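You operate a simulated robot arm through the tools that you are given. There is no shell and no other tool. Be economical: measure what you need, move in short steps, check, and stop when the job is done.

You are at the controls of a simulated two-armed robot. One attempt, no reset.

Task
Put the two small boxes that the parts card names in the tool bench's orange tray.
Fine: they are in the tool bench's middle drawer; shut it again.

Only the result counts: the job must be done as asked and must still hold three seconds after the hand-in. Knocking over, shifting, dropping, spilling or breaking anything else fails it.

Robot
Two 6-joint arms with two-finger grippers on one trunk, on a base that drives. Base frame: it is fixed to the floor where the robot stands at the start and does not move with it; the origin is under the middle of the robot, x ahead of it, y to its left, z up. Readings come in m, degrees, newtons and seconds.
The left shoulder is at the start at [0.07, 0.176, 0.965], the right one opposite. With the tool pointing down near the work surface each hand reaches from about 0.48 to 0.8 m from the robot's upright axis, wherever it stands, measured 20 degrees to its own side. Places, roughly: black vice knob [0.9, 0.4, 0.9]; cream button [1, -0.7, 0.9]; kit [1.4, 0.4, 0.9]; middle bench drawer [0.9, -0.1, 0.7]; orange tray [1.25, 0.5, 0.75]; press lever [1.2, 0.8, 1.3]; red press knob [1.1, 0.9, 1.2]; small black knob [0.6, -0.6, 0.9]; tall yellow knob [1, 0.1, 1]. Payload 2.45 kg a hand.
Tool frame (each hand has its own): the origin (TCP) lies between the finger pads and is the grasp point; the fingertips stand 0.026 m ahead of it; z points along the fingers, y is the line along which they close. The gripper opens to 0.096 m. The gripper's body begins 0.069 m behind the TCP.
Orientation is told as [roll, pitch, yaw] about the base's x, y, z axes, in that order, counted from this pose: with the fingers straight down and closing along the base's y, the tool's x points along the base's -x, its y along +y and its z along -z.

Tools
- The arms move only by the tool send_rows. It takes "left_moves", "right_moves" or both (then of equal length, played together; a hand with none holds still); each is a list that holds one entry, the list of rows, each a list of 7 numbers: the opening, from 0 (shut) to 1 (fully open), then the shift along the tool's x, y, z in m, then the turn, a rotation vector about the tool's x, y, z in degrees. In form: [[[grip, tx, ty, tz, ax, ay, az], ...]]. A call has 1 to 8 rows; each row is the pose to reach, as a shift and turn from the pose commanded when the call began, along the tool's axes at that moment. A row lasts 0.2 s, in which the tool goes at most 0.05 m and 8.6 degrees; a call with a longer step from one row to the next is refused whole, and so is a gripper value outside its range. Where a pose cannot be reached the arm comes as near as it can. A force on the tool above 40 N (or 10 N above the force at the start of the call, whichever is more), or a blocked arm, ends the call early, and 0.2 s more pass. Each finger halts on what it meets, pressing with about 22 N; the grip force reading is that of the motor and also rises with nothing between the fingers. The clock runs only during rows and for 0.2 s after the last one: add rows that repeat a pose to give the fingers time. The reply holds the time, the measured pose of the TCP, the force on the tool along the base axes, the opening and the grip force, in the units named above and with some noise, with the torque about the TCP (base axes, N m) and any sound that the robot's microphone picked up.
- Cameras (640 x 400 px; columns grow to the right, rows downward): "scene" is now at [0.1336, -0.01, 1.2905]; the picture's right is [-0.16, -0.99, 0.00], its down [-0.55, 0.09, -0.83] and it looks along [0.82, -0.13, -0.55] (base axes); focal length 267 px, centre (320, 200). "left" rides on the left gripper at [0.082, -0.003, -0.098] in its tool frame; the picture's right is [0.04, 1.00, 0.00], its down [-0.73, 0.03, -0.68] and it looks along [-0.68, 0.03, 0.73] (tool axes); focal length 256 px, centre (320, 200). "right" rides on the right gripper at [0.082, 0.003, -0.098] in its tool frame; the picture's right is [-0.04, 1.00, 0.00], its down [-0.73, -0.03, -0.68] and it looks along [-0.68, -0.03, 0.73] (tool axes); focal length 256 px, centre (320, 200).
- capture(camera): a new picture of that camera. No time passes.
- move_column(by): slides the trunk up (or, below 0, down) by that many m; the arms and the scene camera ride with it, the base frame stays. It gives what a move gives, with no picture.
- roll_base(legs): drives the robot by 1 to 6 legs, each [ahead, left, turn to the left] in m, m and degrees, along the robot's own axes; the way and the turn of a leg run together, so that a leg with both is an arc; at most 1.5 m and 180 degrees a leg. The arms and the cameras ride along, it lands a little off, and it stops where it bumps. It gives what a move gives.
- pan_tilt(pan, tilt): turns the head with the scene camera to pan (to the left, within 86 degrees either way) and tilt (down, from -29 to 69), counted from straight ahead of the robot. It gives what a move gives.
- measure_at(camera, pixels): for up to 12 pixels [column, row] of the newest picture of that camera ("zoom" is the newest enlarged one), the place [x, y, z] in the base frame of the surface seen there, good to about 0.002 m, but the place of the scene camera against the robot may be out by one fixed shift of up to 0.012 m in any direction. No time passes.
- close_up(camera, box): a new picture of the part [left, top, right, bottom] of that camera's present view, enlarged. No time passes.
- finish_job(): hands the job in; it is judged then, once.

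Work in short steps. Measure before you move; look again where a grasp or a placing could have gone wrong, and mend it. You have 80 turns and 78 pictures in all, those below and enlarged ones among them. Open the grippers and draw the arms clear of the work before you hand the job in, unless the task says otherwise; then end with one line.

The tools are called after "Emit:" by a JSON object that holds its "method" and its "body". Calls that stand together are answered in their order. send_rows: Moves the arms, as the interface text tells. Its arguments: {"type":"object","properties":{"left_moves":{"type":"array"},"right_moves":{"type":"array"}},"required":[]} The other tools are called the same way: move_column (by) slides the trunk up or down; roll_base (legs) drives the base; pan_tilt (pan, tilt) turns the head that bears the scene camera; capture (camera) takes a picture; measure_at (camera, pixels) gives the place of the surface under pixels of a picture; close_up (camera, box) takes an enlarged picture of a part of a camera's view; finish_job () hands the job in.

At the start:

```text
t: 0.0
left_position: [0.6032, 0.2291, 1.0312]
left_orientation: [0.0, 0.0, -0.1]
left_contact_force: [0.9, 0.3, -0.8]
left_moment: [0.03, 0.01, 0.04]
left_grip_width: 0.0961
left_finger_force: 0.1
right_position: [0.619, -0.1773, 1.0085]
right_orientation: [0.1, 0.1, -0.1]
right_contact_force: [-0.5, 1.0, 0.4]
right_moment: [0.03, -0.03, 0.01]
right_grip_width: 0.0958
right_finger_force: 0.0
trunk travel left (down, up): [-0.45, 0.39]
robot x, y, heading: [0.0013, -0.0028, 0.1]
head pan, tilt: [-9.0, 33.6]
```

scene: 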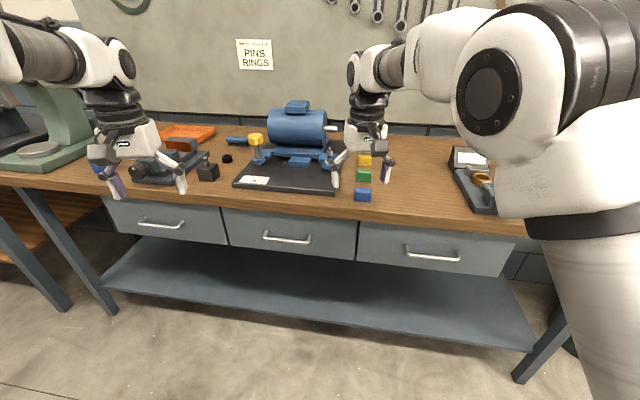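
right: 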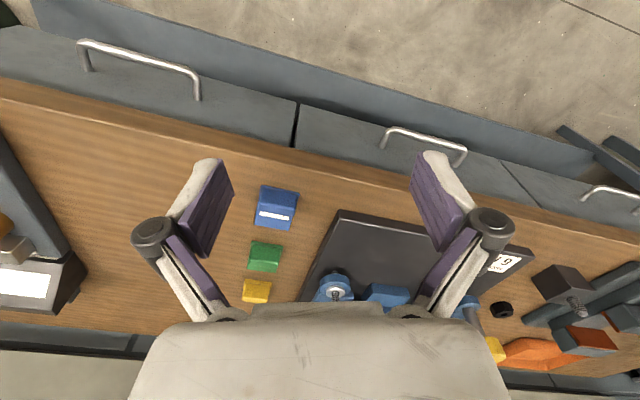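
left: 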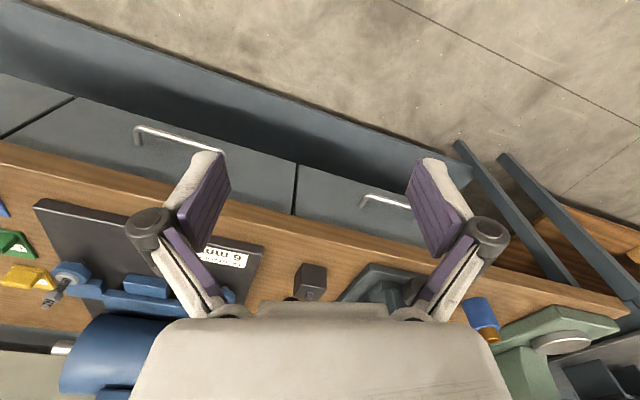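

The card on the wall at (255,54) seems to read PINS / RINGS; I zoom on it and measure the middle drawer's handle (287,239).

Emit:
{"method": "close_up", "body": {"camera": "scene", "box": [225, 30, 289, 70]}}

Emit:
{"method": "measure_at", "body": {"camera": "scene", "pixels": [[265, 235], [287, 240], [308, 241], [222, 210], [358, 222], [290, 208], [180, 140], [210, 130], [165, 130], [207, 172], [290, 255], [363, 195]]}}

Emit:
{"method": "close_up", "body": {"camera": "scene", "box": [80, 100, 400, 300]}}

```text
10.00 times, centred on (257, 50) of scene
```

zoom: 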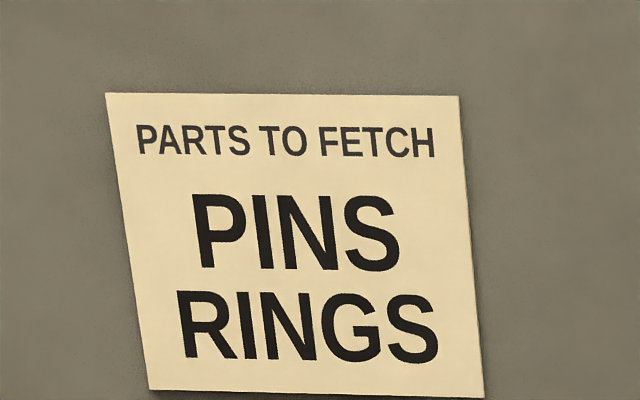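

```text
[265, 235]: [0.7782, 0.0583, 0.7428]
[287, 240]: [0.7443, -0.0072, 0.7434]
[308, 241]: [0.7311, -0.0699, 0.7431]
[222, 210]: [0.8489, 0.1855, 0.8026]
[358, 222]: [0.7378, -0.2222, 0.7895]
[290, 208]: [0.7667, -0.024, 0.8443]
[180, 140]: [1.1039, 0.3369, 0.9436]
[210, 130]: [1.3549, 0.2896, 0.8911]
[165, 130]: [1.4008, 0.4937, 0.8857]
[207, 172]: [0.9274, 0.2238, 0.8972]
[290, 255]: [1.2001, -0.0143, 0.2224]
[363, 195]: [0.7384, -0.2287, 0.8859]
```

```text
2.00 times, centred on (240, 200) of scene
```

zoom: 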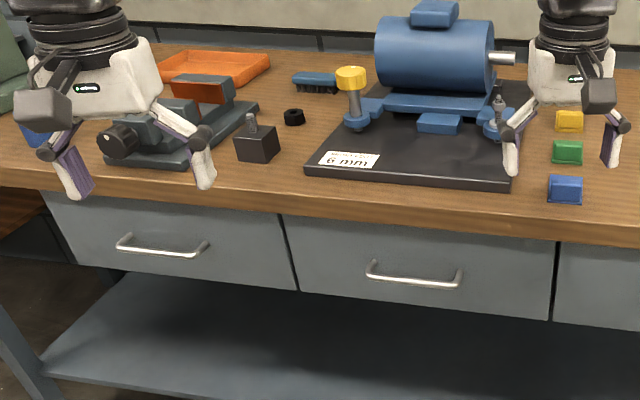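

The card names PINS and RINGS. I measure the middle drawer's handle again with the wrist cameras (right: 385–465,135; left: 135–225,135) to check the scene camera's shift.

Emit:
{"method": "measure_at", "body": {"camera": "right", "pixels": [[388, 130], [425, 136], [462, 148], [425, 143], [425, 160], [400, 160], [297, 125], [275, 205], [264, 255], [257, 290], [420, 185]]}}

Emit:
{"method": "measure_at", "body": {"camera": "left", "pixels": [[138, 129], [180, 139], [222, 152], [160, 170], [310, 280], [238, 258], [90, 128]]}}

Emit:
{"method": "measure_at", "body": {"camera": "scene", "pixels": [[363, 191], [364, 174], [365, 159], [208, 168]]}}

Emit:
{"method": "close_up", "body": {"camera": "right", "box": [220, 160, 380, 320]}}

```text
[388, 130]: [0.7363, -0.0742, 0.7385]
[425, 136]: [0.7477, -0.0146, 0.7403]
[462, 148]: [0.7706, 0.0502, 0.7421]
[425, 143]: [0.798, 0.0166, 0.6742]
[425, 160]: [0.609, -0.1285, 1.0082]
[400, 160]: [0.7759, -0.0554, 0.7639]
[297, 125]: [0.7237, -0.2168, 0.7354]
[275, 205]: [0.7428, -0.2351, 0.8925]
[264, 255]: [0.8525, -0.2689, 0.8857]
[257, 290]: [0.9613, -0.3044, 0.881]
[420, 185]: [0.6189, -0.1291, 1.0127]
```

```text
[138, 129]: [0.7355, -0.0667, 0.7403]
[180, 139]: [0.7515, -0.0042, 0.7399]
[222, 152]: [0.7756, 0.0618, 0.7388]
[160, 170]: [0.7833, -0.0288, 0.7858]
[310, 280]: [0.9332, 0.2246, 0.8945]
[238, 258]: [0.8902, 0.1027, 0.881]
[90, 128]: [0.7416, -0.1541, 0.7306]
```

```text
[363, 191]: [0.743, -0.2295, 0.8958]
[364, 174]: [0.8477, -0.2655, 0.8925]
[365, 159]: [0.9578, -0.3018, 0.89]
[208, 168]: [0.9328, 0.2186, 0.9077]
```

```text
2.50 times, centred on (300, 240) of right
```

zoom: 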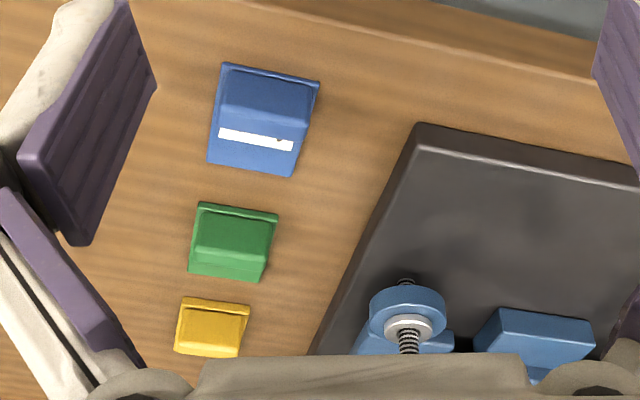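

Wrist cameras put the bar's middle at about [0.750,-0.008,0.740], bench turned about −15°, standoff about 0.037 m. I turn the right hand toward a forward, 30° downward grasp pose, and move the left hand up and out of the way.

Emit:
{"method": "send_rows", "body": {"right_moves": [[[1, 0.002, 0.016, 0.02, 4.64, -3.56, -6.16], [1, 0.005, 0.032, 0.04, 9.28, -7.12, -12.3], [1, 0.007, 0.048, 0.06, 13.9, -10.7, -18.5], [1, 0.01, 0.064, 0.08, 18.55, -14.25, -24.65], [1, 0.012, 0.08, 0.1, 23.2, -17.8, -30.8], [1, 0.014, 0.096, 0.12, 27.8, -21.4, -37.0], [1, 0.017, 0.112, 0.14, 32.5, -24.9, -43.1], [1, 0.019, 0.127, 0.158, 37.1, -28.5, -49.3]]], "left_moves": [[[1, 0, 0.02, -0.02, 0, 0, 0], [1, 0, 0.04, -0.04, 0, 0, 0], [1, 0, 0.06, -0.06, 0, 0, 0], [1, 0, 0.08, -0.08, 0, 0, 0], [1, 0, 0.1, -0.1, 0, 0, 0], [1, 0, 0.1, -0.1, 0, 0, 0], [1, 0, 0.1, -0.1, 0, 0, 0], [1, 0, 0.1, -0.1, 0, 0, 0]]]}}

```text
t: 2.0
left_position: [0.6014, 0.327, 1.1301]
left_orientation: [-0.1, 0.0, 0.0]
left_contact_force: [-0.3, 1.0, 0.0]
left_moment: [0.01, -0.01, 0.0]
left_grip_width: 0.0962
left_finger_force: 0.1
right_position: [0.6718, -0.2022, 0.8636]
right_orientation: [-42.2, -12.0, 51.6]
right_contact_force: [-0.1, 0.0, -0.1]
right_moment: [0.01, -0.01, -0.01]
right_grip_width: 0.0962
right_finger_force: 0.1
right hand out of reach, approached as far as the arm can: row 4, 5, 6, 7, 8
trunk travel left (down, up): [-0.45, 0.39]
robot x, y, heading: [-0.001, 0.0011, 0.0]
head pan, tilt: [-9.0, 33.6]
stopped in row 8 (right hand): the arm was blocked; the commanded pose is now the measured one
```

The arm folds too close to the body here, so I back the base up 0.18 m and 0.1 m to the left to give the forward-pointing hand room.

Emit:
{"method": "roll_base", "body": {"legs": [[-0.18, 0.1, 0]]}}

```text
t: 3.6
left_position: [0.4203, 0.427, 1.1299]
left_orientation: [-0.2, -0.1, -0.1]
left_contact_force: [-0.4, -0.1, -0.2]
left_moment: [0.0, -0.07, -0.01]
left_grip_width: 0.0962
left_finger_force: 0.0
right_position: [0.4902, -0.1021, 0.8647]
right_orientation: [-42.3, -12.0, 51.7]
right_contact_force: [-0.5, 0.3, 0.0]
right_moment: [0.0, 0.01, 0.02]
right_grip_width: 0.0959
right_finger_force: 0.0
trunk travel left (down, up): [-0.45, 0.39]
robot x, y, heading: [-0.1805, 0.0988, -0.2]
head pan, tilt: [-9.0, 33.6]
```

Base is at [-0.18,0.099]. I bring the right hand to the pre-grasp about 0.10 m in front of the bar, finishing the turn.

Emit:
{"method": "send_rows", "body": {"right_moves": [[[1, -0.03, 0.0047, 0.0216, 2.5, -1.8, -4.0], [1, -0.06, 0.0095, 0.0432, 5.0, -3.6, -7.9], [1, -0.09, 0.0142, 0.0648, 7.5, -5.35, -11.9], [1, -0.12, 0.0189, 0.0864, 10.0, -7.1, -15.9], [1, -0.15, 0.0237, 0.108, 12.5, -8.9, -19.8], [1, -0.1801, 0.0284, 0.1296, 14.95, -10.7, -23.8], [1, -0.1801, 0.0284, 0.1296, 14.95, -10.7, -23.8]]]}}

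Emit:
{"method": "capture", "body": {"camera": "right"}}

Emit:
{"method": "capture", "body": {"camera": "scene"}}

```text
t: 5.2
left_position: [0.4204, 0.4275, 1.1316]
left_orientation: [0.0, -0.2, -0.1]
left_contact_force: [-0.8, -0.2, -1.1]
left_moment: [-0.01, -0.03, 0.02]
left_grip_width: 0.0959
left_finger_force: 0.1
right_position: [0.6653, 0.0146, 0.7902]
right_orientation: [-60.0, 0.1, 75.0]
right_contact_force: [-0.7, 0.5, 0.2]
right_moment: [0.02, 0.0, 0.03]
right_grip_width: 0.0957
right_finger_force: 0.1
trunk travel left (down, up): [-0.45, 0.39]
robot x, y, heading: [-0.1825, 0.0981, -0.2]
head pan, tilt: [-9.0, 33.6]
```

```text
71 pictures are left
```

right: 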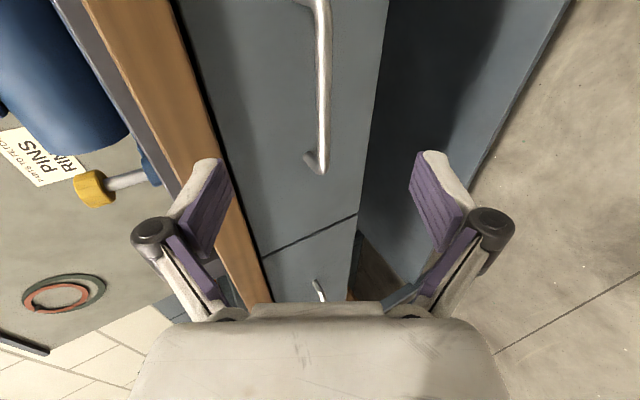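

```text
70 pictures are left
```

scene: 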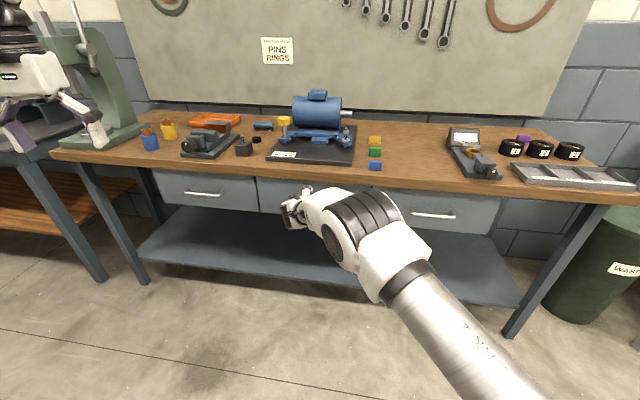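

Pose reached. I check the bar in the right camera at (320,40–150) before advancing.

Emit:
{"method": "measure_at", "body": {"camera": "right", "pixels": [[323, 30], [322, 70], [322, 110], [322, 150], [270, 120], [200, 120]]}}

```text
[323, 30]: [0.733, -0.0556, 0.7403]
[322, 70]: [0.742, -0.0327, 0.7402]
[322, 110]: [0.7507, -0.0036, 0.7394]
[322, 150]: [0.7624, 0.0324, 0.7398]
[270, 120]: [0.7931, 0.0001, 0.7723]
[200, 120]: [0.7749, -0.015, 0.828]
```

Bar confirmed on the hand's axis. I narrow the fingers and advance 0.088 m, then close.

Emit:
{"method": "send_rows", "body": {"right_moves": [[[0.6, 0, 0, 0.02, 0, 0, 0], [0.4, 0, 0, 0.04, 0, 0, 0], [0.4, 0, 0, 0.065, 0, 0, 0], [0.4, 0, 0, 0.088, 0, 0, 0], [0.2, 0, 0, 0.088, 0, 0, 0], [0, 0, 0, 0.088, 0, 0, 0], [0, 0, 0, 0.088, 0, 0, 0], [0, 0, 0, 0.088, 0, 0, 0]]]}}

Emit:
{"method": "capture", "body": {"camera": "right"}}

```text
t: 7.0
left_position: [0.4213, 0.4278, 1.1299]
left_orientation: [-0.1, 0.0, -0.1]
left_contact_force: [0.4, 0.6, -0.3]
left_moment: [0.0, -0.02, 0.01]
left_grip_width: 0.096
left_finger_force: 0.1
right_position: [0.7151, -0.0023, 0.7575]
right_orientation: [-59.9, 0.0, 75.0]
right_contact_force: [-0.8, -0.2, 0.1]
right_moment: [0.03, -0.02, 0.0]
right_grip_width: 0.0001
right_finger_force: 21.3
right hand out of reach, approached as far as the arm can: row 3, 4, 5, 6, 7, 8
trunk travel left (down, up): [-0.45, 0.39]
robot x, y, heading: [-0.1811, 0.0999, -0.1]
head pan, tilt: [-9.0, 33.6]
```

```text
69 pictures are left
```

right: 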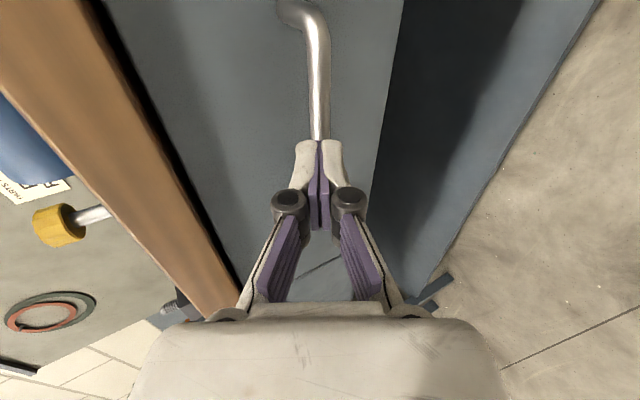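

The arm ran out of reach about 0.03 m short. I open and retract a little, then drive the base 0.07 m ahead.

Emit:
{"method": "send_rows", "body": {"right_moves": [[[0.2, 0, 0, -0.03, 0, 0, 0], [0.4, 0, 0, -0.06, 0, 0, 0], [0.4, 0, 0, -0.088, 0, 0, 0], [0.4, 0, 0, -0.088, 0, 0, 0]]]}}

Emit:
{"method": "roll_base", "body": {"legs": [[0.07, 0, 0]]}}

```text
t: 8.0
left_position: [0.4218, 0.4268, 1.1288]
left_orientation: [0.0, 0.0, 0.0]
left_contact_force: [0.5, 0.5, 1.1]
left_moment: [0.02, -0.01, -0.05]
left_grip_width: 0.0961
left_finger_force: 0.1
right_position: [0.6411, 0.0168, 0.8007]
right_orientation: [-59.9, -0.1, 75.0]
right_contact_force: [0.4, 0.2, -0.3]
right_moment: [0.02, -0.01, -0.01]
right_grip_width: 0.0384
right_finger_force: 0.0
trunk travel left (down, up): [-0.45, 0.39]
robot x, y, heading: [-0.1773, 0.1, -0.4]
head pan, tilt: [-9.0, 33.6]
```

```text
t: 9.0
left_position: [0.4929, 0.4265, 1.1298]
left_orientation: [0.0, 0.1, -0.1]
left_contact_force: [1.0, 0.2, -0.7]
left_moment: [0.0, 0.06, 0.0]
left_grip_width: 0.0958
left_finger_force: 0.1
right_position: [0.7123, 0.0167, 0.8003]
right_orientation: [-59.9, 0.0, 75.0]
right_contact_force: [1.1, -0.2, -0.5]
right_moment: [0.0, -0.01, -0.03]
right_grip_width: 0.0387
right_finger_force: 0.1
trunk travel left (down, up): [-0.45, 0.39]
robot x, y, heading: [-0.1107, 0.1008, -0.3]
head pan, tilt: [-9.0, 33.6]
```

Now at [0.712,0.017,0.800]; I drop onto the bar's axis, then advance and close.

Emit:
{"method": "send_rows", "body": {"right_moves": [[[0.4, 0.003, 0.031, 0, 0, 0, 0], [0.4, 0.0057, 0.031, 0.025, 0, 0, 0], [0.4, 0.0057, 0.031, 0.045, 0, 0, 0], [0.4, 0.0057, 0.031, 0.0604, 0, 0, 0], [0.2, 0.0057, 0.031, 0.0604, 0, 0, 0], [0, 0.0057, 0.031, 0.0604, 0, 0, 0], [0, 0.0057, 0.031, 0.0604, 0, 0, 0]]]}}

Emit:
{"method": "capture", "body": {"camera": "right"}}

```text
t: 10.6
left_position: [0.4905, 0.4253, 1.1293]
left_orientation: [0.0, 0.0, -0.1]
left_contact_force: [0.1, -0.2, 0.3]
left_moment: [-0.01, 0.02, -0.03]
left_grip_width: 0.096
left_finger_force: 0.1
right_position: [0.745, 0.0031, 0.7422]
right_orientation: [-59.8, 0.1, 74.9]
right_contact_force: [-8.0, 2.0, -8.4]
right_moment: [0.86, -0.08, -0.48]
right_grip_width: 0.0116
right_finger_force: 38.4
right hand out of reach, approached as far as the arm can: row 1
trunk travel left (down, up): [-0.45, 0.39]
robot x, y, heading: [-0.1135, 0.0983, 0.0]
head pan, tilt: [-9.0, 33.6]
```

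```text
68 pictures are left
```

right: 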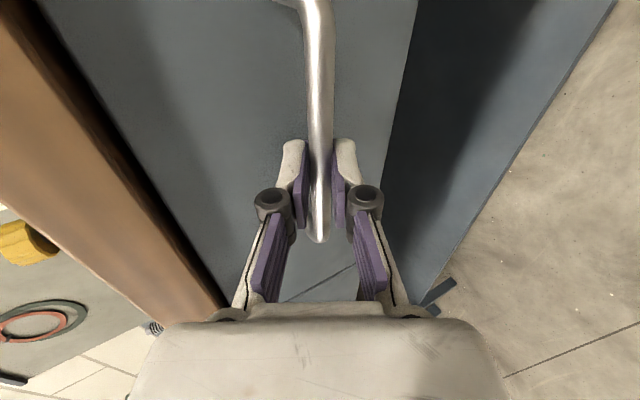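

The bar is gripped (width 0.0116, force 38). I test-pull by driving the base 0.06 m along the drawer's axis.

Emit:
{"method": "roll_base", "body": {"legs": [[-0.058, 0.0155, 0]]}}

Emit:
{"method": "capture", "body": {"camera": "scene"}}

```text
t: 11.6
left_position: [0.4346, 0.4451, 1.1294]
left_orientation: [0.0, 0.1, -0.1]
left_contact_force: [-0.2, 0.8, 1.8]
left_moment: [-0.01, -0.03, 0.0]
left_grip_width: 0.0963
left_finger_force: 0.0
right_position: [0.6876, 0.0207, 0.7417]
right_orientation: [-59.8, 0.1, 75.0]
right_contact_force: [4.2, 14.1, -15.0]
right_moment: [1.19, -0.18, 0.15]
right_grip_width: 0.0117
right_finger_force: 39.1
trunk travel left (down, up): [-0.45, 0.39]
robot x, y, heading: [-0.1684, 0.1159, -0.0]
head pan, tilt: [-9.0, 33.6]
```

```text
67 pictures are left
```

scene: 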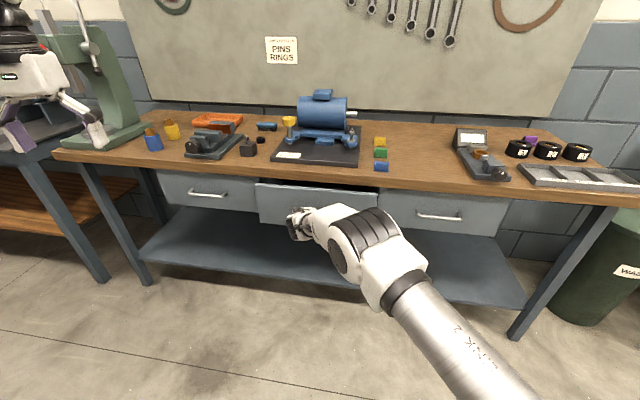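

The drawer slides (visible at (320,195)). Lateral force suggests a little more leftward; I pull another 0.18 m.

Emit:
{"method": "roll_base", "body": {"legs": [[-0.086, 0.027, 0], [-0.086, 0.026, 0]]}}

Emit:
{"method": "capture", "body": {"camera": "scene"}}

```text
t: 13.4
left_position: [0.2616, 0.4997, 1.1291]
left_orientation: [-0.3, -0.1, -0.1]
left_contact_force: [-0.1, -0.1, 0.2]
left_moment: [-0.04, -0.02, 0.01]
left_grip_width: 0.0961
left_finger_force: 0.1
right_position: [0.5154, 0.0758, 0.7417]
right_orientation: [-59.9, 0.1, 75.1]
right_contact_force: [9.6, 28.0, -7.2]
right_moment: [1.17, -0.31, 0.22]
right_grip_width: 0.0116
right_finger_force: 38.7
trunk travel left (down, up): [-0.45, 0.39]
robot x, y, heading: [-0.3414, 0.1667, -0.3]
head pan, tilt: [-9.0, 33.6]
```

```text
66 pictures are left
```

scene: 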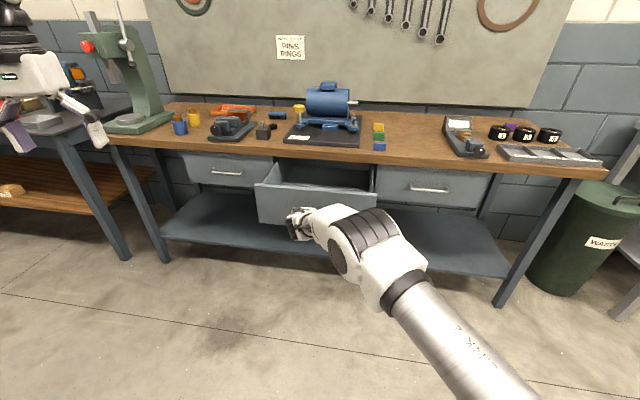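

The drawer is open about 0.24 m. I release the handle and draw the right hand back.

Emit:
{"method": "send_rows", "body": {"right_moves": [[[0.4, 0, 0, 0, 0, 0, 0], [0.4, 0, 0, 0, 0, 0, 0], [0.4, 0, 0, -0.03, 0, 0, 0], [0.5, 0, 0, -0.06, 0, 0, 0], [0.7, 0, 0, -0.08, 0, 0, 0]]]}}

Emit:
{"method": "close_up", "body": {"camera": "scene", "box": [230, 130, 390, 230]}}

```text
t: 14.6
left_position: [0.2604, 0.4956, 1.1301]
left_orientation: [0.1, 0.0, 0.0]
left_contact_force: [-0.1, 0.7, 0.1]
left_moment: [0.0, -0.04, -0.01]
left_grip_width: 0.096
left_finger_force: 0.0
right_position: [0.4578, 0.0773, 0.7825]
right_orientation: [-59.8, -0.1, 75.2]
right_contact_force: [0.7, 0.2, 0.5]
right_moment: [-0.01, -0.02, 0.03]
right_grip_width: 0.0672
right_finger_force: 0.0
right hand out of reach, approached as far as the arm can: row 5
trunk travel left (down, up): [-0.45, 0.39]
robot x, y, heading: [-0.3397, 0.1687, -0.2]
head pan, tilt: [-9.0, 33.6]
```

```text
4.00 times, centred on (310, 180) of scene
```

zoom: 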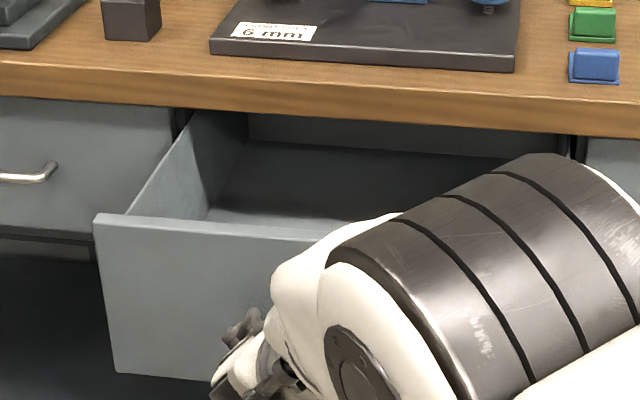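

The drawer's visible left part is empty; the arm hides the rest. I raise the right hand while turning it back down so the view clears.

Emit:
{"method": "send_rows", "body": {"right_moves": [[[0.7, 0, -0.03, -0.03, -4.64, 3.56, 6.16], [0.7, 0, -0.065, -0.045, -9.28, 7.12, 12.3], [0.7, 0, -0.1, -0.06, -13.9, 10.7, 18.5], [0.7, 0, -0.13, -0.08, -18.55, 14.25, 24.65], [0.7, 0, -0.16, -0.1, -23.2, 17.8, 30.8], [0.7, 0, -0.19, -0.12, -27.8, 21.4, 37.0], [0.7, 0, -0.22, -0.135, -32.5, 24.9, 43.1], [0.7, 0, -0.26, -0.15, -37.1, 28.5, 49.3]]]}}

Emit:
{"method": "capture", "body": {"camera": "scene"}}

```text
t: 16.4
left_position: [0.2578, 0.4979, 1.1322]
left_orientation: [0.1, -0.3, -0.1]
left_contact_force: [-1.2, 0.6, 0.1]
left_moment: [-0.03, -0.06, -0.02]
left_grip_width: 0.0964
left_finger_force: 0.0
right_position: [0.3767, 0.0473, 1.0572]
right_orientation: [-16.0, -8.3, 20.7]
right_contact_force: [-1.2, -0.9, 1.7]
right_moment: [-0.01, -0.03, 0.0]
right_grip_width: 0.0672
right_finger_force: 0.1
right hand out of reach, approached as far as the arm can: row 1, 2, 6, 7, 8
trunk travel left (down, up): [-0.45, 0.39]
robot x, y, heading: [-0.3398, 0.1686, -0.1]
head pan, tilt: [-9.0, 33.6]
```

```text
64 pictures are left
```

scene: 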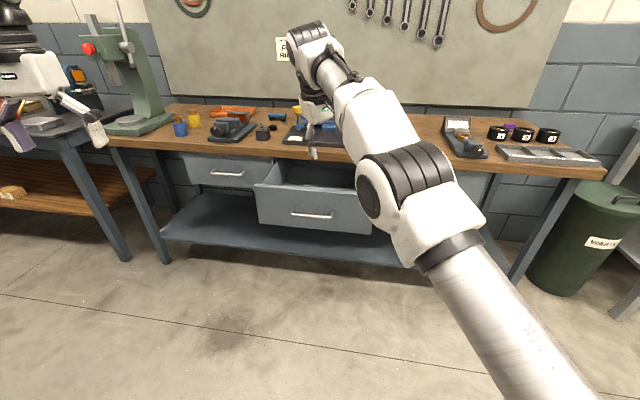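

I finish leveling the hand and move it rightward to clear the view.

Emit:
{"method": "send_rows", "body": {"right_moves": [[[0.7, 0, -0.04, 0, -4.6, 3.5, 6.1], [0.7, 0, -0.08, 0, -9.2, 7.0, 12.2], [0.7, 0, -0.12, 0, -13.8, 10.55, 18.3], [0.7, 0, -0.16, 0, -13.8, 10.55, 18.3], [0.7, 0, -0.2, 0, -13.8, 10.55, 18.3]]]}}

Emit:
{"method": "move_column", "body": {"by": 0.25}}

Emit:
{"method": "pan_tilt", "body": {"pan": -12, "tilt": 42}}

Emit:
{"method": "capture", "body": {"camera": "scene"}}

```text
t: 17.6
left_position: [0.2624, 0.4934, 1.1295]
left_orientation: [0.1, 0.0, -0.1]
left_contact_force: [0.1, -0.4, 0.1]
left_moment: [0.06, 0.05, -0.02]
left_grip_width: 0.0961
left_finger_force: 0.0
right_position: [0.3462, -0.0975, 1.0578]
right_orientation: [0.3, 0.7, 0.1]
right_contact_force: [0.4, 1.0, -0.2]
right_moment: [0.0, 0.01, 0.0]
right_grip_width: 0.0673
right_finger_force: 0.0
right hand out of reach, approached as far as the arm can: row 1, 2, 3, 4, 5
trunk travel left (down, up): [-0.45, 0.39]
robot x, y, heading: [-0.3411, 0.1678, 0.0]
head pan, tilt: [-9.0, 33.6]
```

```text
t: 20.2
left_position: [0.2609, 0.4964, 1.3805]
left_orientation: [0.0, 0.0, -0.1]
left_contact_force: [-0.6, -0.2, 0.4]
left_moment: [-0.02, 0.01, -0.03]
left_grip_width: 0.0961
left_finger_force: 0.0
right_position: [0.3464, -0.0938, 1.309]
right_orientation: [0.1, 0.6, 0.2]
right_contact_force: [0.2, 0.3, -0.6]
right_moment: [0.07, 0.01, -0.04]
right_grip_width: 0.0671
right_finger_force: 0.1
trunk travel left (down, up): [-0.7, 0.14]
robot x, y, heading: [-0.3414, 0.1664, -0.0]
head pan, tilt: [-9.0, 33.6]
```

```text
t: 20.9
left_position: [0.2618, 0.4972, 1.3789]
left_orientation: [-0.1, 0.0, -0.1]
left_contact_force: [0.4, 0.2, -0.8]
left_moment: [0.0, -0.03, 0.01]
left_grip_width: 0.096
left_finger_force: 0.1
right_position: [0.3465, -0.0949, 1.3084]
right_orientation: [0.0, 0.5, 0.2]
right_contact_force: [0.3, 0.2, -0.2]
right_moment: [0.03, 0.02, 0.03]
right_grip_width: 0.0671
right_finger_force: 0.0
trunk travel left (down, up): [-0.7, 0.14]
robot x, y, heading: [-0.3425, 0.1662, 0.4]
head pan, tilt: [-12.0, 42.0]
```

```text
63 pictures are left
```

scene: 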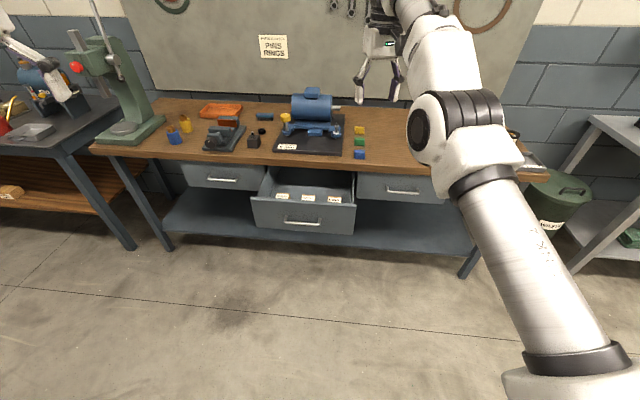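

Now small labelled boxes show in the drawer near (283–335,198); I enlarge them.

Emit:
{"method": "close_up", "body": {"camera": "scene", "box": [248, 160, 360, 230]}}

Emit:
{"method": "close_up", "body": {"camera": "scene", "box": [150, 85, 310, 185]}}

```text
5.71 times, centred on (304, 195) of scene
```

zoom: 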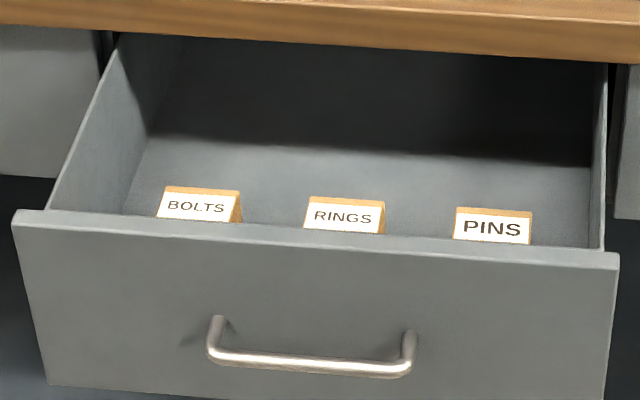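

```text
4.00 times, centred on (230, 135) of scene
```

zoom: 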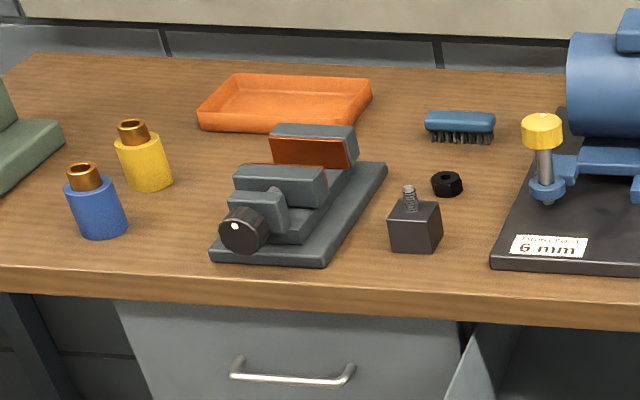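

RINGS and PINS boxes sit just behind the drawer's front. I measure them, the drawer front and the tray.

Emit:
{"method": "close_up", "body": {"camera": "scene", "box": [248, 160, 360, 230]}}

Emit:
{"method": "measure_at", "body": {"camera": "zoom", "pixels": [[345, 201], [495, 212], [203, 190], [345, 217], [492, 228], [60, 218], [580, 258], [300, 170], [310, 201], [382, 205], [460, 211], [530, 214]]}}

Emit:
{"method": "measure_at", "body": {"camera": "scene", "pixels": [[221, 110], [209, 104], [242, 105], [200, 116], [237, 118], [225, 109], [215, 112], [310, 173], [290, 170]]}}

```text
5.71 times, centred on (304, 195) of scene
```

zoom: 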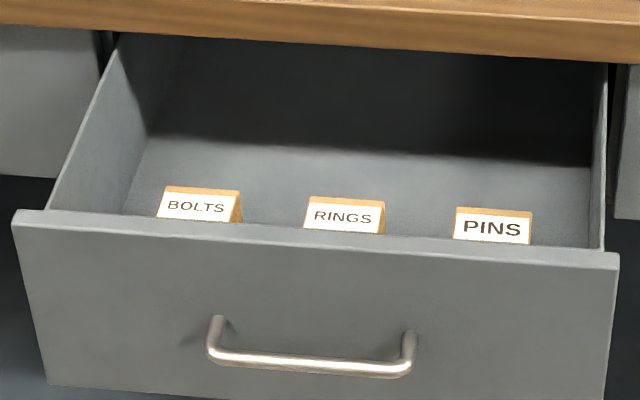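

```text
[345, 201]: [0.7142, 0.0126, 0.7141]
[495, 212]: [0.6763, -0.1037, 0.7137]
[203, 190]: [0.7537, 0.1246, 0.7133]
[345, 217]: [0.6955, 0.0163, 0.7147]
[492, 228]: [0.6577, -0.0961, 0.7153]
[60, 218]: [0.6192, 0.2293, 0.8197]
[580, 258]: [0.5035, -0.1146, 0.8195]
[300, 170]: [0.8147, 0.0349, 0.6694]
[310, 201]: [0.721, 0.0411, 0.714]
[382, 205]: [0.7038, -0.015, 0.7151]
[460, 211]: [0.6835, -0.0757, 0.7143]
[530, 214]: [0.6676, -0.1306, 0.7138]
```

```text
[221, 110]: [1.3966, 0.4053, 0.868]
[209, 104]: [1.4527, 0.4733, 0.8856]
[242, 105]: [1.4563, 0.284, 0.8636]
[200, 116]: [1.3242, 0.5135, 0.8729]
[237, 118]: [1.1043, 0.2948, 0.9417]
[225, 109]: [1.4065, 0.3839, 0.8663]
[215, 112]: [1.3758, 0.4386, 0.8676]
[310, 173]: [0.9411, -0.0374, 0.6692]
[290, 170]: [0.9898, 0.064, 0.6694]
```

Boxes: RINGS about [0.70,0.015], PINS about [0.667,-0.10], tops z 0.714; tray interior around [1.36,0.40,0.868]; bench turned about −18°. I drive to face the drawer squarely, the hands staying high.

Emit:
{"method": "roll_base", "body": {"legs": [[0, 0, -18], [0.395, 0.116, 0]]}}

Emit:
{"method": "capture", "body": {"camera": "right"}}

Emit:
{"method": "pan_tilt", "body": {"pan": 0, "tilt": 55}}

Emit:
{"method": "capture", "body": {"camera": "scene"}}

```text
t: 24.5
left_position: [0.7502, 0.2914, 1.3808]
left_orientation: [0.0, -0.1, -17.3]
left_contact_force: [0.0, -0.4, 0.6]
left_moment: [0.02, -0.02, -0.02]
left_grip_width: 0.0962
left_finger_force: 0.0
right_position: [0.6563, -0.2979, 1.3087]
right_orientation: [0.1, 0.6, -17.0]
right_contact_force: [0.3, 0.4, -0.3]
right_moment: [-0.01, 0.0, 0.04]
right_grip_width: 0.0671
right_finger_force: 0.0
trunk travel left (down, up): [-0.7, 0.14]
robot x, y, heading: [0.0787, 0.1629, -17.3]
head pan, tilt: [-12.0, 42.0]
```

```text
59 pictures are left
```

right: 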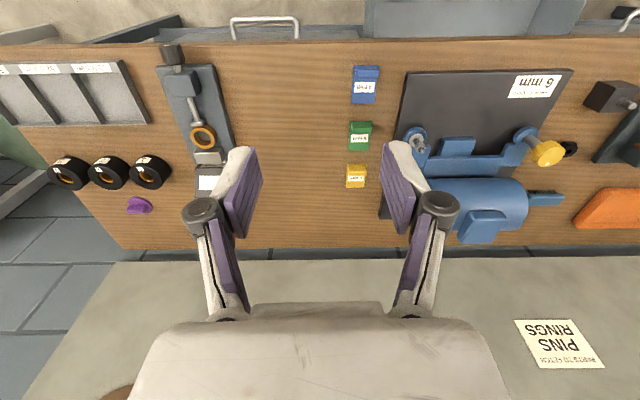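

```text
t: 25.2
left_position: [0.7513, 0.2906, 1.3794]
left_orientation: [0.0, 0.0, -17.3]
left_contact_force: [0.0, -0.1, -0.1]
left_moment: [0.02, 0.02, 0.01]
left_grip_width: 0.0959
left_finger_force: 0.1
right_position: [0.6589, -0.2983, 1.3069]
right_orientation: [0.1, 0.6, -17.1]
right_contact_force: [0.6, 0.0, 0.0]
right_moment: [0.02, 0.02, 0.0]
right_grip_width: 0.067
right_finger_force: 0.1
trunk travel left (down, up): [-0.7, 0.14]
robot x, y, heading: [0.0773, 0.1561, -17.1]
head pan, tilt: [0.0, 55.0]
```

```text
58 pictures are left
```

scene: 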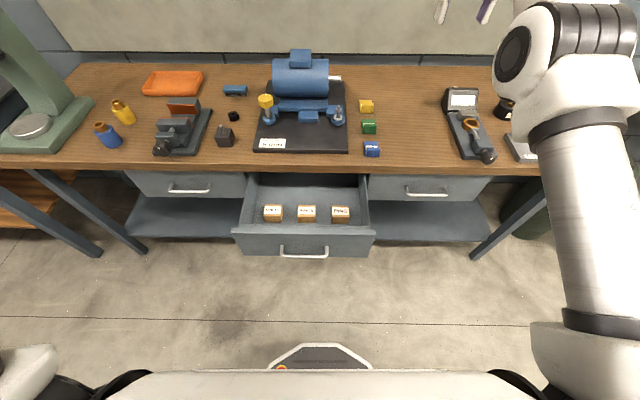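

The drawer view is square and clear. I enlarge the boxes and measure them precisely.

Emit:
{"method": "close_up", "body": {"camera": "scene", "box": [240, 180, 368, 260]}}

Emit:
{"method": "measure_at", "body": {"camera": "scene", "pixels": [[373, 150], [370, 128], [367, 105], [150, 93], [200, 93], [150, 74], [200, 74], [175, 84], [265, 98], [120, 108], [100, 245], [182, 103]]}}

```text
5.00 times, centred on (304, 220) of scene
```

zoom: 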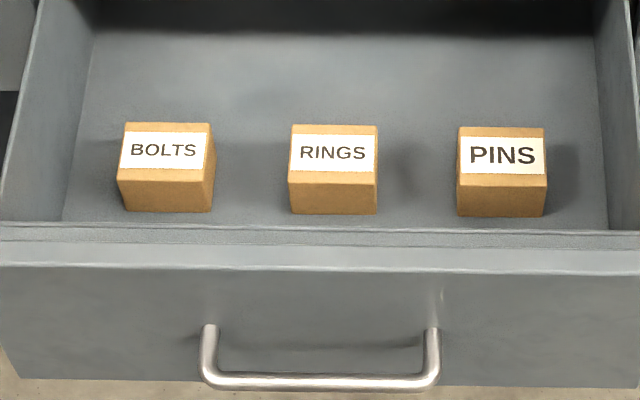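

```text
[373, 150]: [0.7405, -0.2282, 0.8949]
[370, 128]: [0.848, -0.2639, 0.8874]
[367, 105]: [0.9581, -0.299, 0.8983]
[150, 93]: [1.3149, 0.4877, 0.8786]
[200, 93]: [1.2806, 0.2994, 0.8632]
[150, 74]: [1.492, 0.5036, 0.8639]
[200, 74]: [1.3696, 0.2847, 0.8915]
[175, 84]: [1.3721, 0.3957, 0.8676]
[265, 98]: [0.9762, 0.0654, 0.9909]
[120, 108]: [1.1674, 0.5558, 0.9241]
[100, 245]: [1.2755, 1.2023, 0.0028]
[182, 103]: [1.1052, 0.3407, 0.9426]
```

I measure the top corners of RINGS and PINS in the zoom.

Emit:
{"method": "measure_at", "body": {"camera": "zoom", "pixels": [[294, 128], [375, 129], [292, 182], [375, 183], [461, 130], [542, 131], [461, 184], [543, 185], [333, 155], [502, 157], [320, 236], [400, 300]]}}

Emit:
{"method": "capture", "body": {"camera": "left"}}

```text
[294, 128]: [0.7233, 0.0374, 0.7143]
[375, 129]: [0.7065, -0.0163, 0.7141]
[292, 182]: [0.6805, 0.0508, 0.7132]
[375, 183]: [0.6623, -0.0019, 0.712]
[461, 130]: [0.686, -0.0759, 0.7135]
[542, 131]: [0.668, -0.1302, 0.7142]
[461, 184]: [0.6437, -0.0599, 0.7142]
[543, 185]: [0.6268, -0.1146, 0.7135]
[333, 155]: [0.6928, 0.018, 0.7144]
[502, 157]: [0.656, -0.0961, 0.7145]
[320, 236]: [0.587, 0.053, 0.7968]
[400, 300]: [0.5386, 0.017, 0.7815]
```

```text
56 pictures are left
```

left: 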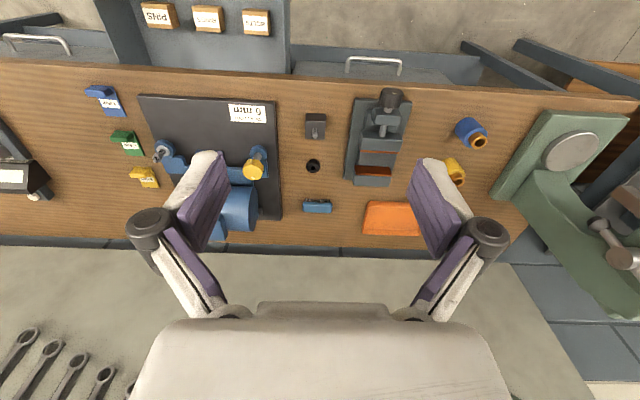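

The left camera also sees PINS (158,15) and RINGS (208,19); I cross-check for the scene shift.

Emit:
{"method": "measure_at", "body": {"camera": "left", "pixels": [[208, 16], [158, 14], [208, 24], [158, 22], [390, 217], [366, 204], [417, 204], [364, 232], [104, 99]]}}

Emit:
{"method": "close_up", "body": {"camera": "left", "box": [128, 0, 288, 60]}}

```text
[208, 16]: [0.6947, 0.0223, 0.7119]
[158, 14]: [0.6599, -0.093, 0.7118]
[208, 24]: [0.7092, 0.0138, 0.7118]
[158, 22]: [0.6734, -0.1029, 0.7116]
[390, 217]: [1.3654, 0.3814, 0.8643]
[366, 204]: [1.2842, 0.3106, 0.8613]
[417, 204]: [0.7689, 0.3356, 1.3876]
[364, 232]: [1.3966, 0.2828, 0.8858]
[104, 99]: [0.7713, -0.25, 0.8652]
```

```text
4.00 times, centred on (208, 30) of left
```

zoom: 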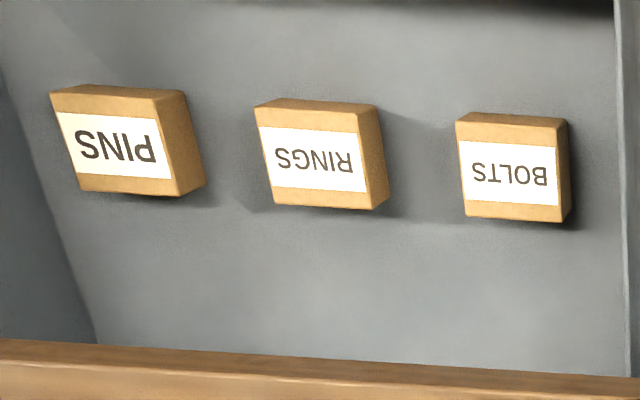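

I measure the top-face corners in this zoom for wrist-based centres.

Emit:
{"method": "measure_at", "body": {"camera": "zoom", "pixels": [[277, 202], [369, 206], [260, 114], [352, 118], [82, 187], [176, 193], [58, 99], [154, 104], [314, 160], [118, 146]]}}

```text
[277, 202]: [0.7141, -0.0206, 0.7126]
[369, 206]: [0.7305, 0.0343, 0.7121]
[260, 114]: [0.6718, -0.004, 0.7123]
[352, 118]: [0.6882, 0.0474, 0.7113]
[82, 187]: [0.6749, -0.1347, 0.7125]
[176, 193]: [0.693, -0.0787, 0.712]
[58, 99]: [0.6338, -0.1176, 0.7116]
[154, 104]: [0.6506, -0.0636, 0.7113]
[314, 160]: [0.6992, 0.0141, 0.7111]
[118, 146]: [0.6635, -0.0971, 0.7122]
```

Wrist-based centres: PINS [0.663,-0.099], RINGS [0.701,0.014]. I move the right hand above PINS and then lower the trunk 0.35 m.

Emit:
{"method": "send_rows", "body": {"right_moves": [[[0.8, 0.009, 0.032, 0, 0, 0, 0], [1, 0.0175, 0.064, 0, 0, 0, 0], [1, 0.026, 0.096, 0, 0, 0, 0], [1, 0.035, 0.128, 0, 0, 0, 0], [1, 0.044, 0.16, 0, 0, -0.3, 0], [1, 0.0526, 0.1927, 0, 0, -0.6, 0]]]}}

Emit:
{"method": "move_column", "body": {"by": -0.35}}

Emit:
{"method": "capture", "body": {"camera": "right"}}

```text
t: 26.6
left_position: [0.7519, 0.293, 1.3794]
left_orientation: [-0.1, 0.0, -17.3]
left_contact_force: [-0.5, 0.4, -0.1]
left_moment: [0.01, -0.04, -0.04]
left_grip_width: 0.0961
left_finger_force: 0.1
right_position: [0.6906, -0.0937, 1.314]
right_orientation: [0.0, 0.1, -17.0]
right_contact_force: [-0.7, 0.6, -1.1]
right_moment: [-0.02, 0.03, 0.01]
right_grip_width: 0.0959
right_finger_force: 0.2
right hand out of reach, approached as far as the arm can: row 1, 2, 3, 4, 5, 6
trunk travel left (down, up): [-0.7, 0.14]
robot x, y, heading: [0.0799, 0.1593, -17.5]
head pan, tilt: [0.0, 55.0]
```

```text
t: 30.1
left_position: [0.7504, 0.2916, 1.0306]
left_orientation: [0.0, 0.1, -17.3]
left_contact_force: [0.7, -0.2, 0.1]
left_moment: [-0.02, 0.01, 0.01]
left_grip_width: 0.0962
left_finger_force: 0.1
right_position: [0.6896, -0.096, 0.9634]
right_orientation: [0.0, 0.2, -16.9]
right_contact_force: [-0.2, -0.3, 1.6]
right_moment: [0.0, 0.02, 0.0]
right_grip_width: 0.0958
right_finger_force: 0.0
trunk travel left (down, up): [-0.35, 0.49]
robot x, y, heading: [0.0809, 0.1539, -17.4]
head pan, tilt: [0.0, 55.0]
```

```text
54 pictures are left
```

right: 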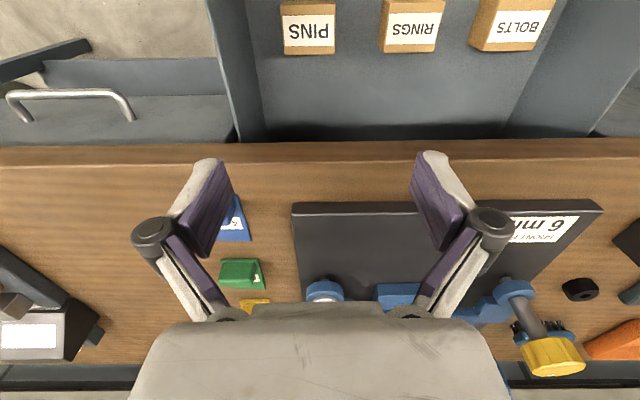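

The hand is near its inner limit; I back the base 0.06 m and re-measure PINS in the right camera.

Emit:
{"method": "roll_base", "body": {"legs": [[-0.06, 0, 0]]}}

Emit:
{"method": "close_up", "body": {"camera": "right", "box": [240, 0, 560, 200]}}

```text
t: 31.0
left_position: [0.6929, 0.3093, 1.0307]
left_orientation: [0.0, -0.1, -17.2]
left_contact_force: [-0.3, 0.0, 0.3]
left_moment: [0.0, -0.03, -0.01]
left_grip_width: 0.0959
left_finger_force: 0.0
right_position: [0.6314, -0.0777, 0.9642]
right_orientation: [0.1, 0.2, -16.9]
right_contact_force: [-0.5, 0.4, 0.8]
right_moment: [-0.01, -0.04, -0.01]
right_grip_width: 0.096
right_finger_force: 0.1
trunk travel left (down, up): [-0.35, 0.49]
robot x, y, heading: [0.0226, 0.1779, -17.1]
head pan, tilt: [0.0, 55.0]
```

```text
2.00 times, centred on (400, 100) of right
```

zoom: 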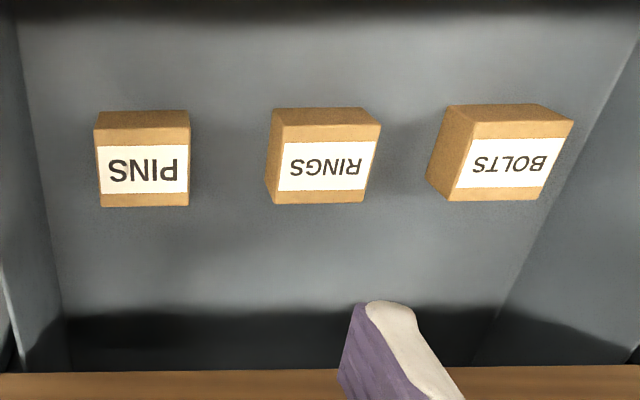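

Emit:
{"method": "measure_at", "body": {"camera": "zoom", "pixels": [[101, 203], [188, 202], [98, 130], [188, 130], [277, 200], [362, 199], [284, 127], [378, 127]]}}

```text
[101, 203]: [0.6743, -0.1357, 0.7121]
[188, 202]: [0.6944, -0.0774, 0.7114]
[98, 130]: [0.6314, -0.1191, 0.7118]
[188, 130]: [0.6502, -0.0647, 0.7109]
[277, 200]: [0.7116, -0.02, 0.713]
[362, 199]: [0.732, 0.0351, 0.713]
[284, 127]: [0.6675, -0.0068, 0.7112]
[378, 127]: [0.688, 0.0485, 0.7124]
```

PINS centre [0.6626,-0.0992]; the wrist camera housing would come near the drawer front, so I lean the hand 6° about its closing axis and descend 0.2 m first.

Emit:
{"method": "send_rows", "body": {"right_moves": [[[1, -0.018, -0.006, 0, 0, 2, 0.5], [1, -0.0361, -0.0115, 0.02, 0, 4, 1], [1, -0.0361, -0.0115, 0.06, 0, 6, 1.5], [1, -0.0361, -0.0115, 0.1, 0, 6, 1.5], [1, -0.0361, -0.0115, 0.14, 0, 6, 1.5], [1, -0.0361, -0.0115, 0.17, 0, 6, 1.5], [1, -0.0361, -0.0115, 0.2, 0, 6, 1.5], [1, -0.0361, -0.0115, 0.2, 0, 6, 1.5]]]}}

Emit:
{"method": "close_up", "body": {"camera": "scene", "box": [220, 120, 444, 260]}}

Emit:
{"method": "capture", "body": {"camera": "right"}}

```text
t: 32.8
left_position: [0.6932, 0.3096, 1.0291]
left_orientation: [0.0, -0.1, -17.2]
left_contact_force: [0.0, 0.2, 0.1]
left_moment: [-0.01, -0.01, -0.02]
left_grip_width: 0.0959
left_finger_force: 0.0
right_position: [0.662, -0.098, 0.7645]
right_orientation: [-0.1, 6.1, -18.5]
right_contact_force: [-1.1, -0.1, -0.2]
right_moment: [-0.01, -0.01, 0.01]
right_grip_width: 0.096
right_finger_force: 0.0
right hand out of reach, approached as far as the arm can: row 1, 2, 3, 4
trunk travel left (down, up): [-0.35, 0.49]
robot x, y, heading: [0.0232, 0.1772, -17.0]
head pan, tilt: [0.0, 55.0]
```

```text
2.86 times, centred on (332, 190) of scene
```

zoom: 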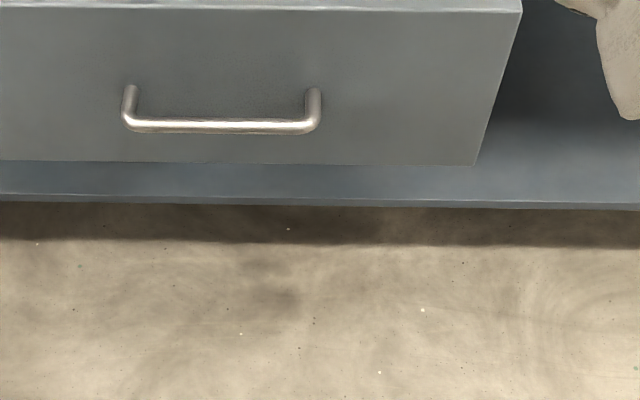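

```text
51 pictures are left
```

right: 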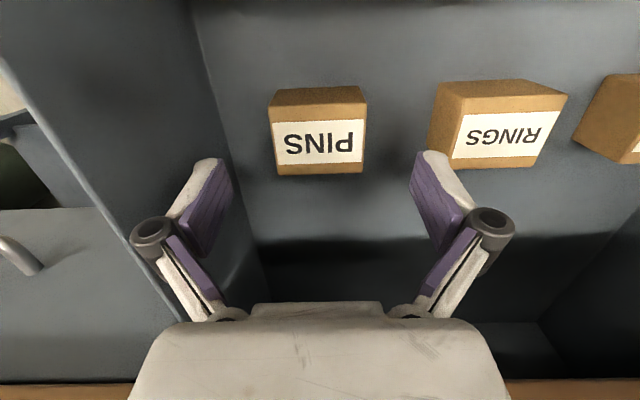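

Hand is over PINS. I tilt the head up to check clearance around the drawer front and bench edge.

Emit:
{"method": "pan_tilt", "body": {"pan": 0, "tilt": 35}}

Emit:
{"method": "capture", "body": {"camera": "scene"}}

```text
t: 33.7
left_position: [0.6937, 0.3097, 1.0311]
left_orientation: [0.0, -0.1, -17.1]
left_contact_force: [-1.2, -0.2, -0.8]
left_moment: [0.04, -0.06, -0.04]
left_grip_width: 0.0961
left_finger_force: 0.0
right_position: [0.662, -0.0984, 0.7642]
right_orientation: [0.0, 6.2, -18.5]
right_contact_force: [0.2, -0.7, -0.6]
right_moment: [0.02, 0.01, 0.01]
right_grip_width: 0.0958
right_finger_force: 0.2
trunk travel left (down, up): [-0.35, 0.49]
robot x, y, heading: [0.0222, 0.1766, -17.4]
head pan, tilt: [0.0, 35.0]
```

```text
50 pictures are left
```

scene: 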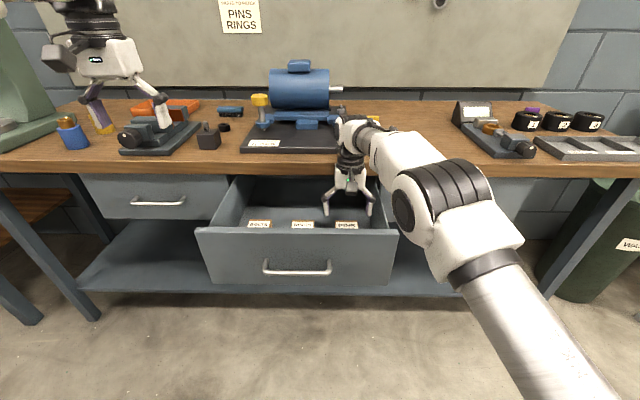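

Clearances look fine. I lower the last 0.063 m straight down and close on PINS.

Emit:
{"method": "send_rows", "body": {"right_moves": [[[1, -0.002, 0, 0.02, 0, 0, 0], [1, -0.0042, 0, 0.04, 0, 0, 0], [1, -0.0066, 0, 0.0628, 0, 0, 0], [0.8, -0.0066, 0, 0.0628, 0, 0, 0], [0.5, -0.0066, 0, 0.0628, 0, 0, 0], [0.4, -0.0066, 0, 0.0628, 0, 0, 0], [0.4, -0.0066, 0, 0.0628, 0, 0, 0]]]}}

Emit:
{"method": "capture", "body": {"camera": "right"}}

```text
t: 35.3
left_position: [0.6939, 0.3095, 1.0303]
left_orientation: [0.0, -0.1, -17.2]
left_contact_force: [0.9, 0.0, -1.5]
left_moment: [-0.02, 0.01, 0.0]
left_grip_width: 0.096
left_finger_force: 0.0
right_position: [0.6622, -0.0986, 0.701]
right_orientation: [0.0, 6.1, -18.4]
right_contact_force: [-0.9, -0.3, 1.4]
right_moment: [0.0, -0.11, -0.03]
right_grip_width: 0.0618
right_finger_force: 21.9
trunk travel left (down, up): [-0.35, 0.49]
robot x, y, heading: [0.025, 0.1725, -17.2]
head pan, tilt: [0.0, 35.0]
```

```text
49 pictures are left
```

right: 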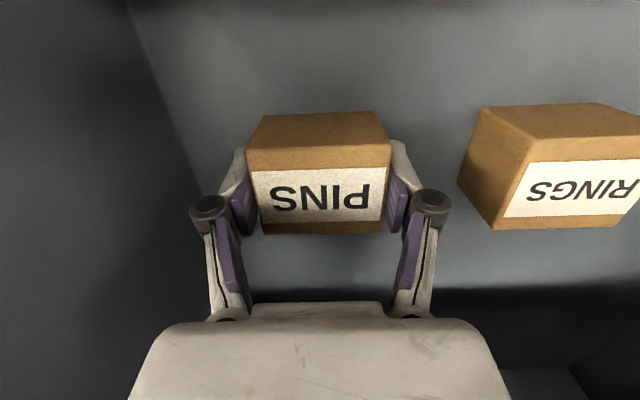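

PINS is held (0.0618 m). I lift it straight up 0.25 m.

Emit:
{"method": "send_rows", "body": {"right_moves": [[[0.4, 0.0032, 0, -0.03, 0, 0, 0], [0.4, 0.0063, 0, -0.06, 0, 0, 0], [0.4, 0.0105, 0, -0.1, 0, 0, 0], [0.4, 0.0147, 0, -0.14, 0, 0, 0], [0.4, 0.019, 0, -0.18, 0, 0, 0], [0.4, 0.022, 0, -0.21, 0, 0, 0], [0.4, 0.026, 0, -0.25, 0, 0, 0], [0.4, 0.026, 0, -0.25, 0, 0, 0]]]}}

Emit:
{"method": "capture", "body": {"camera": "scene"}}

```text
t: 37.1
left_position: [0.6953, 0.3092, 1.0299]
left_orientation: [0.0, 0.0, -17.2]
left_contact_force: [-0.6, -0.2, 0.3]
left_moment: [0.01, 0.01, 0.04]
left_grip_width: 0.0959
left_finger_force: 0.1
right_position: [0.6306, -0.1012, 0.9283]
right_orientation: [0.0, 6.2, -18.4]
right_contact_force: [-0.1, -0.4, -0.1]
right_moment: [0.0, 0.0, 0.0]
right_grip_width: 0.0384
right_finger_force: 0.0
right hand out of reach, approached as far as the arm can: row 4, 5, 6, 7, 8
trunk travel left (down, up): [-0.35, 0.49]
robot x, y, heading: [0.0243, 0.1728, -17.1]
head pan, tilt: [0.0, 35.0]
```

```text
48 pictures are left
```

scene: 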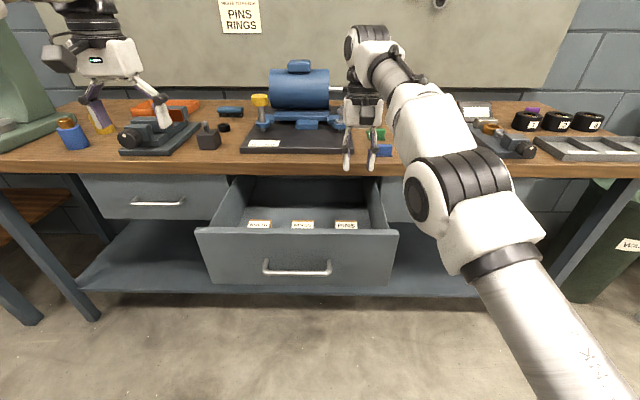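

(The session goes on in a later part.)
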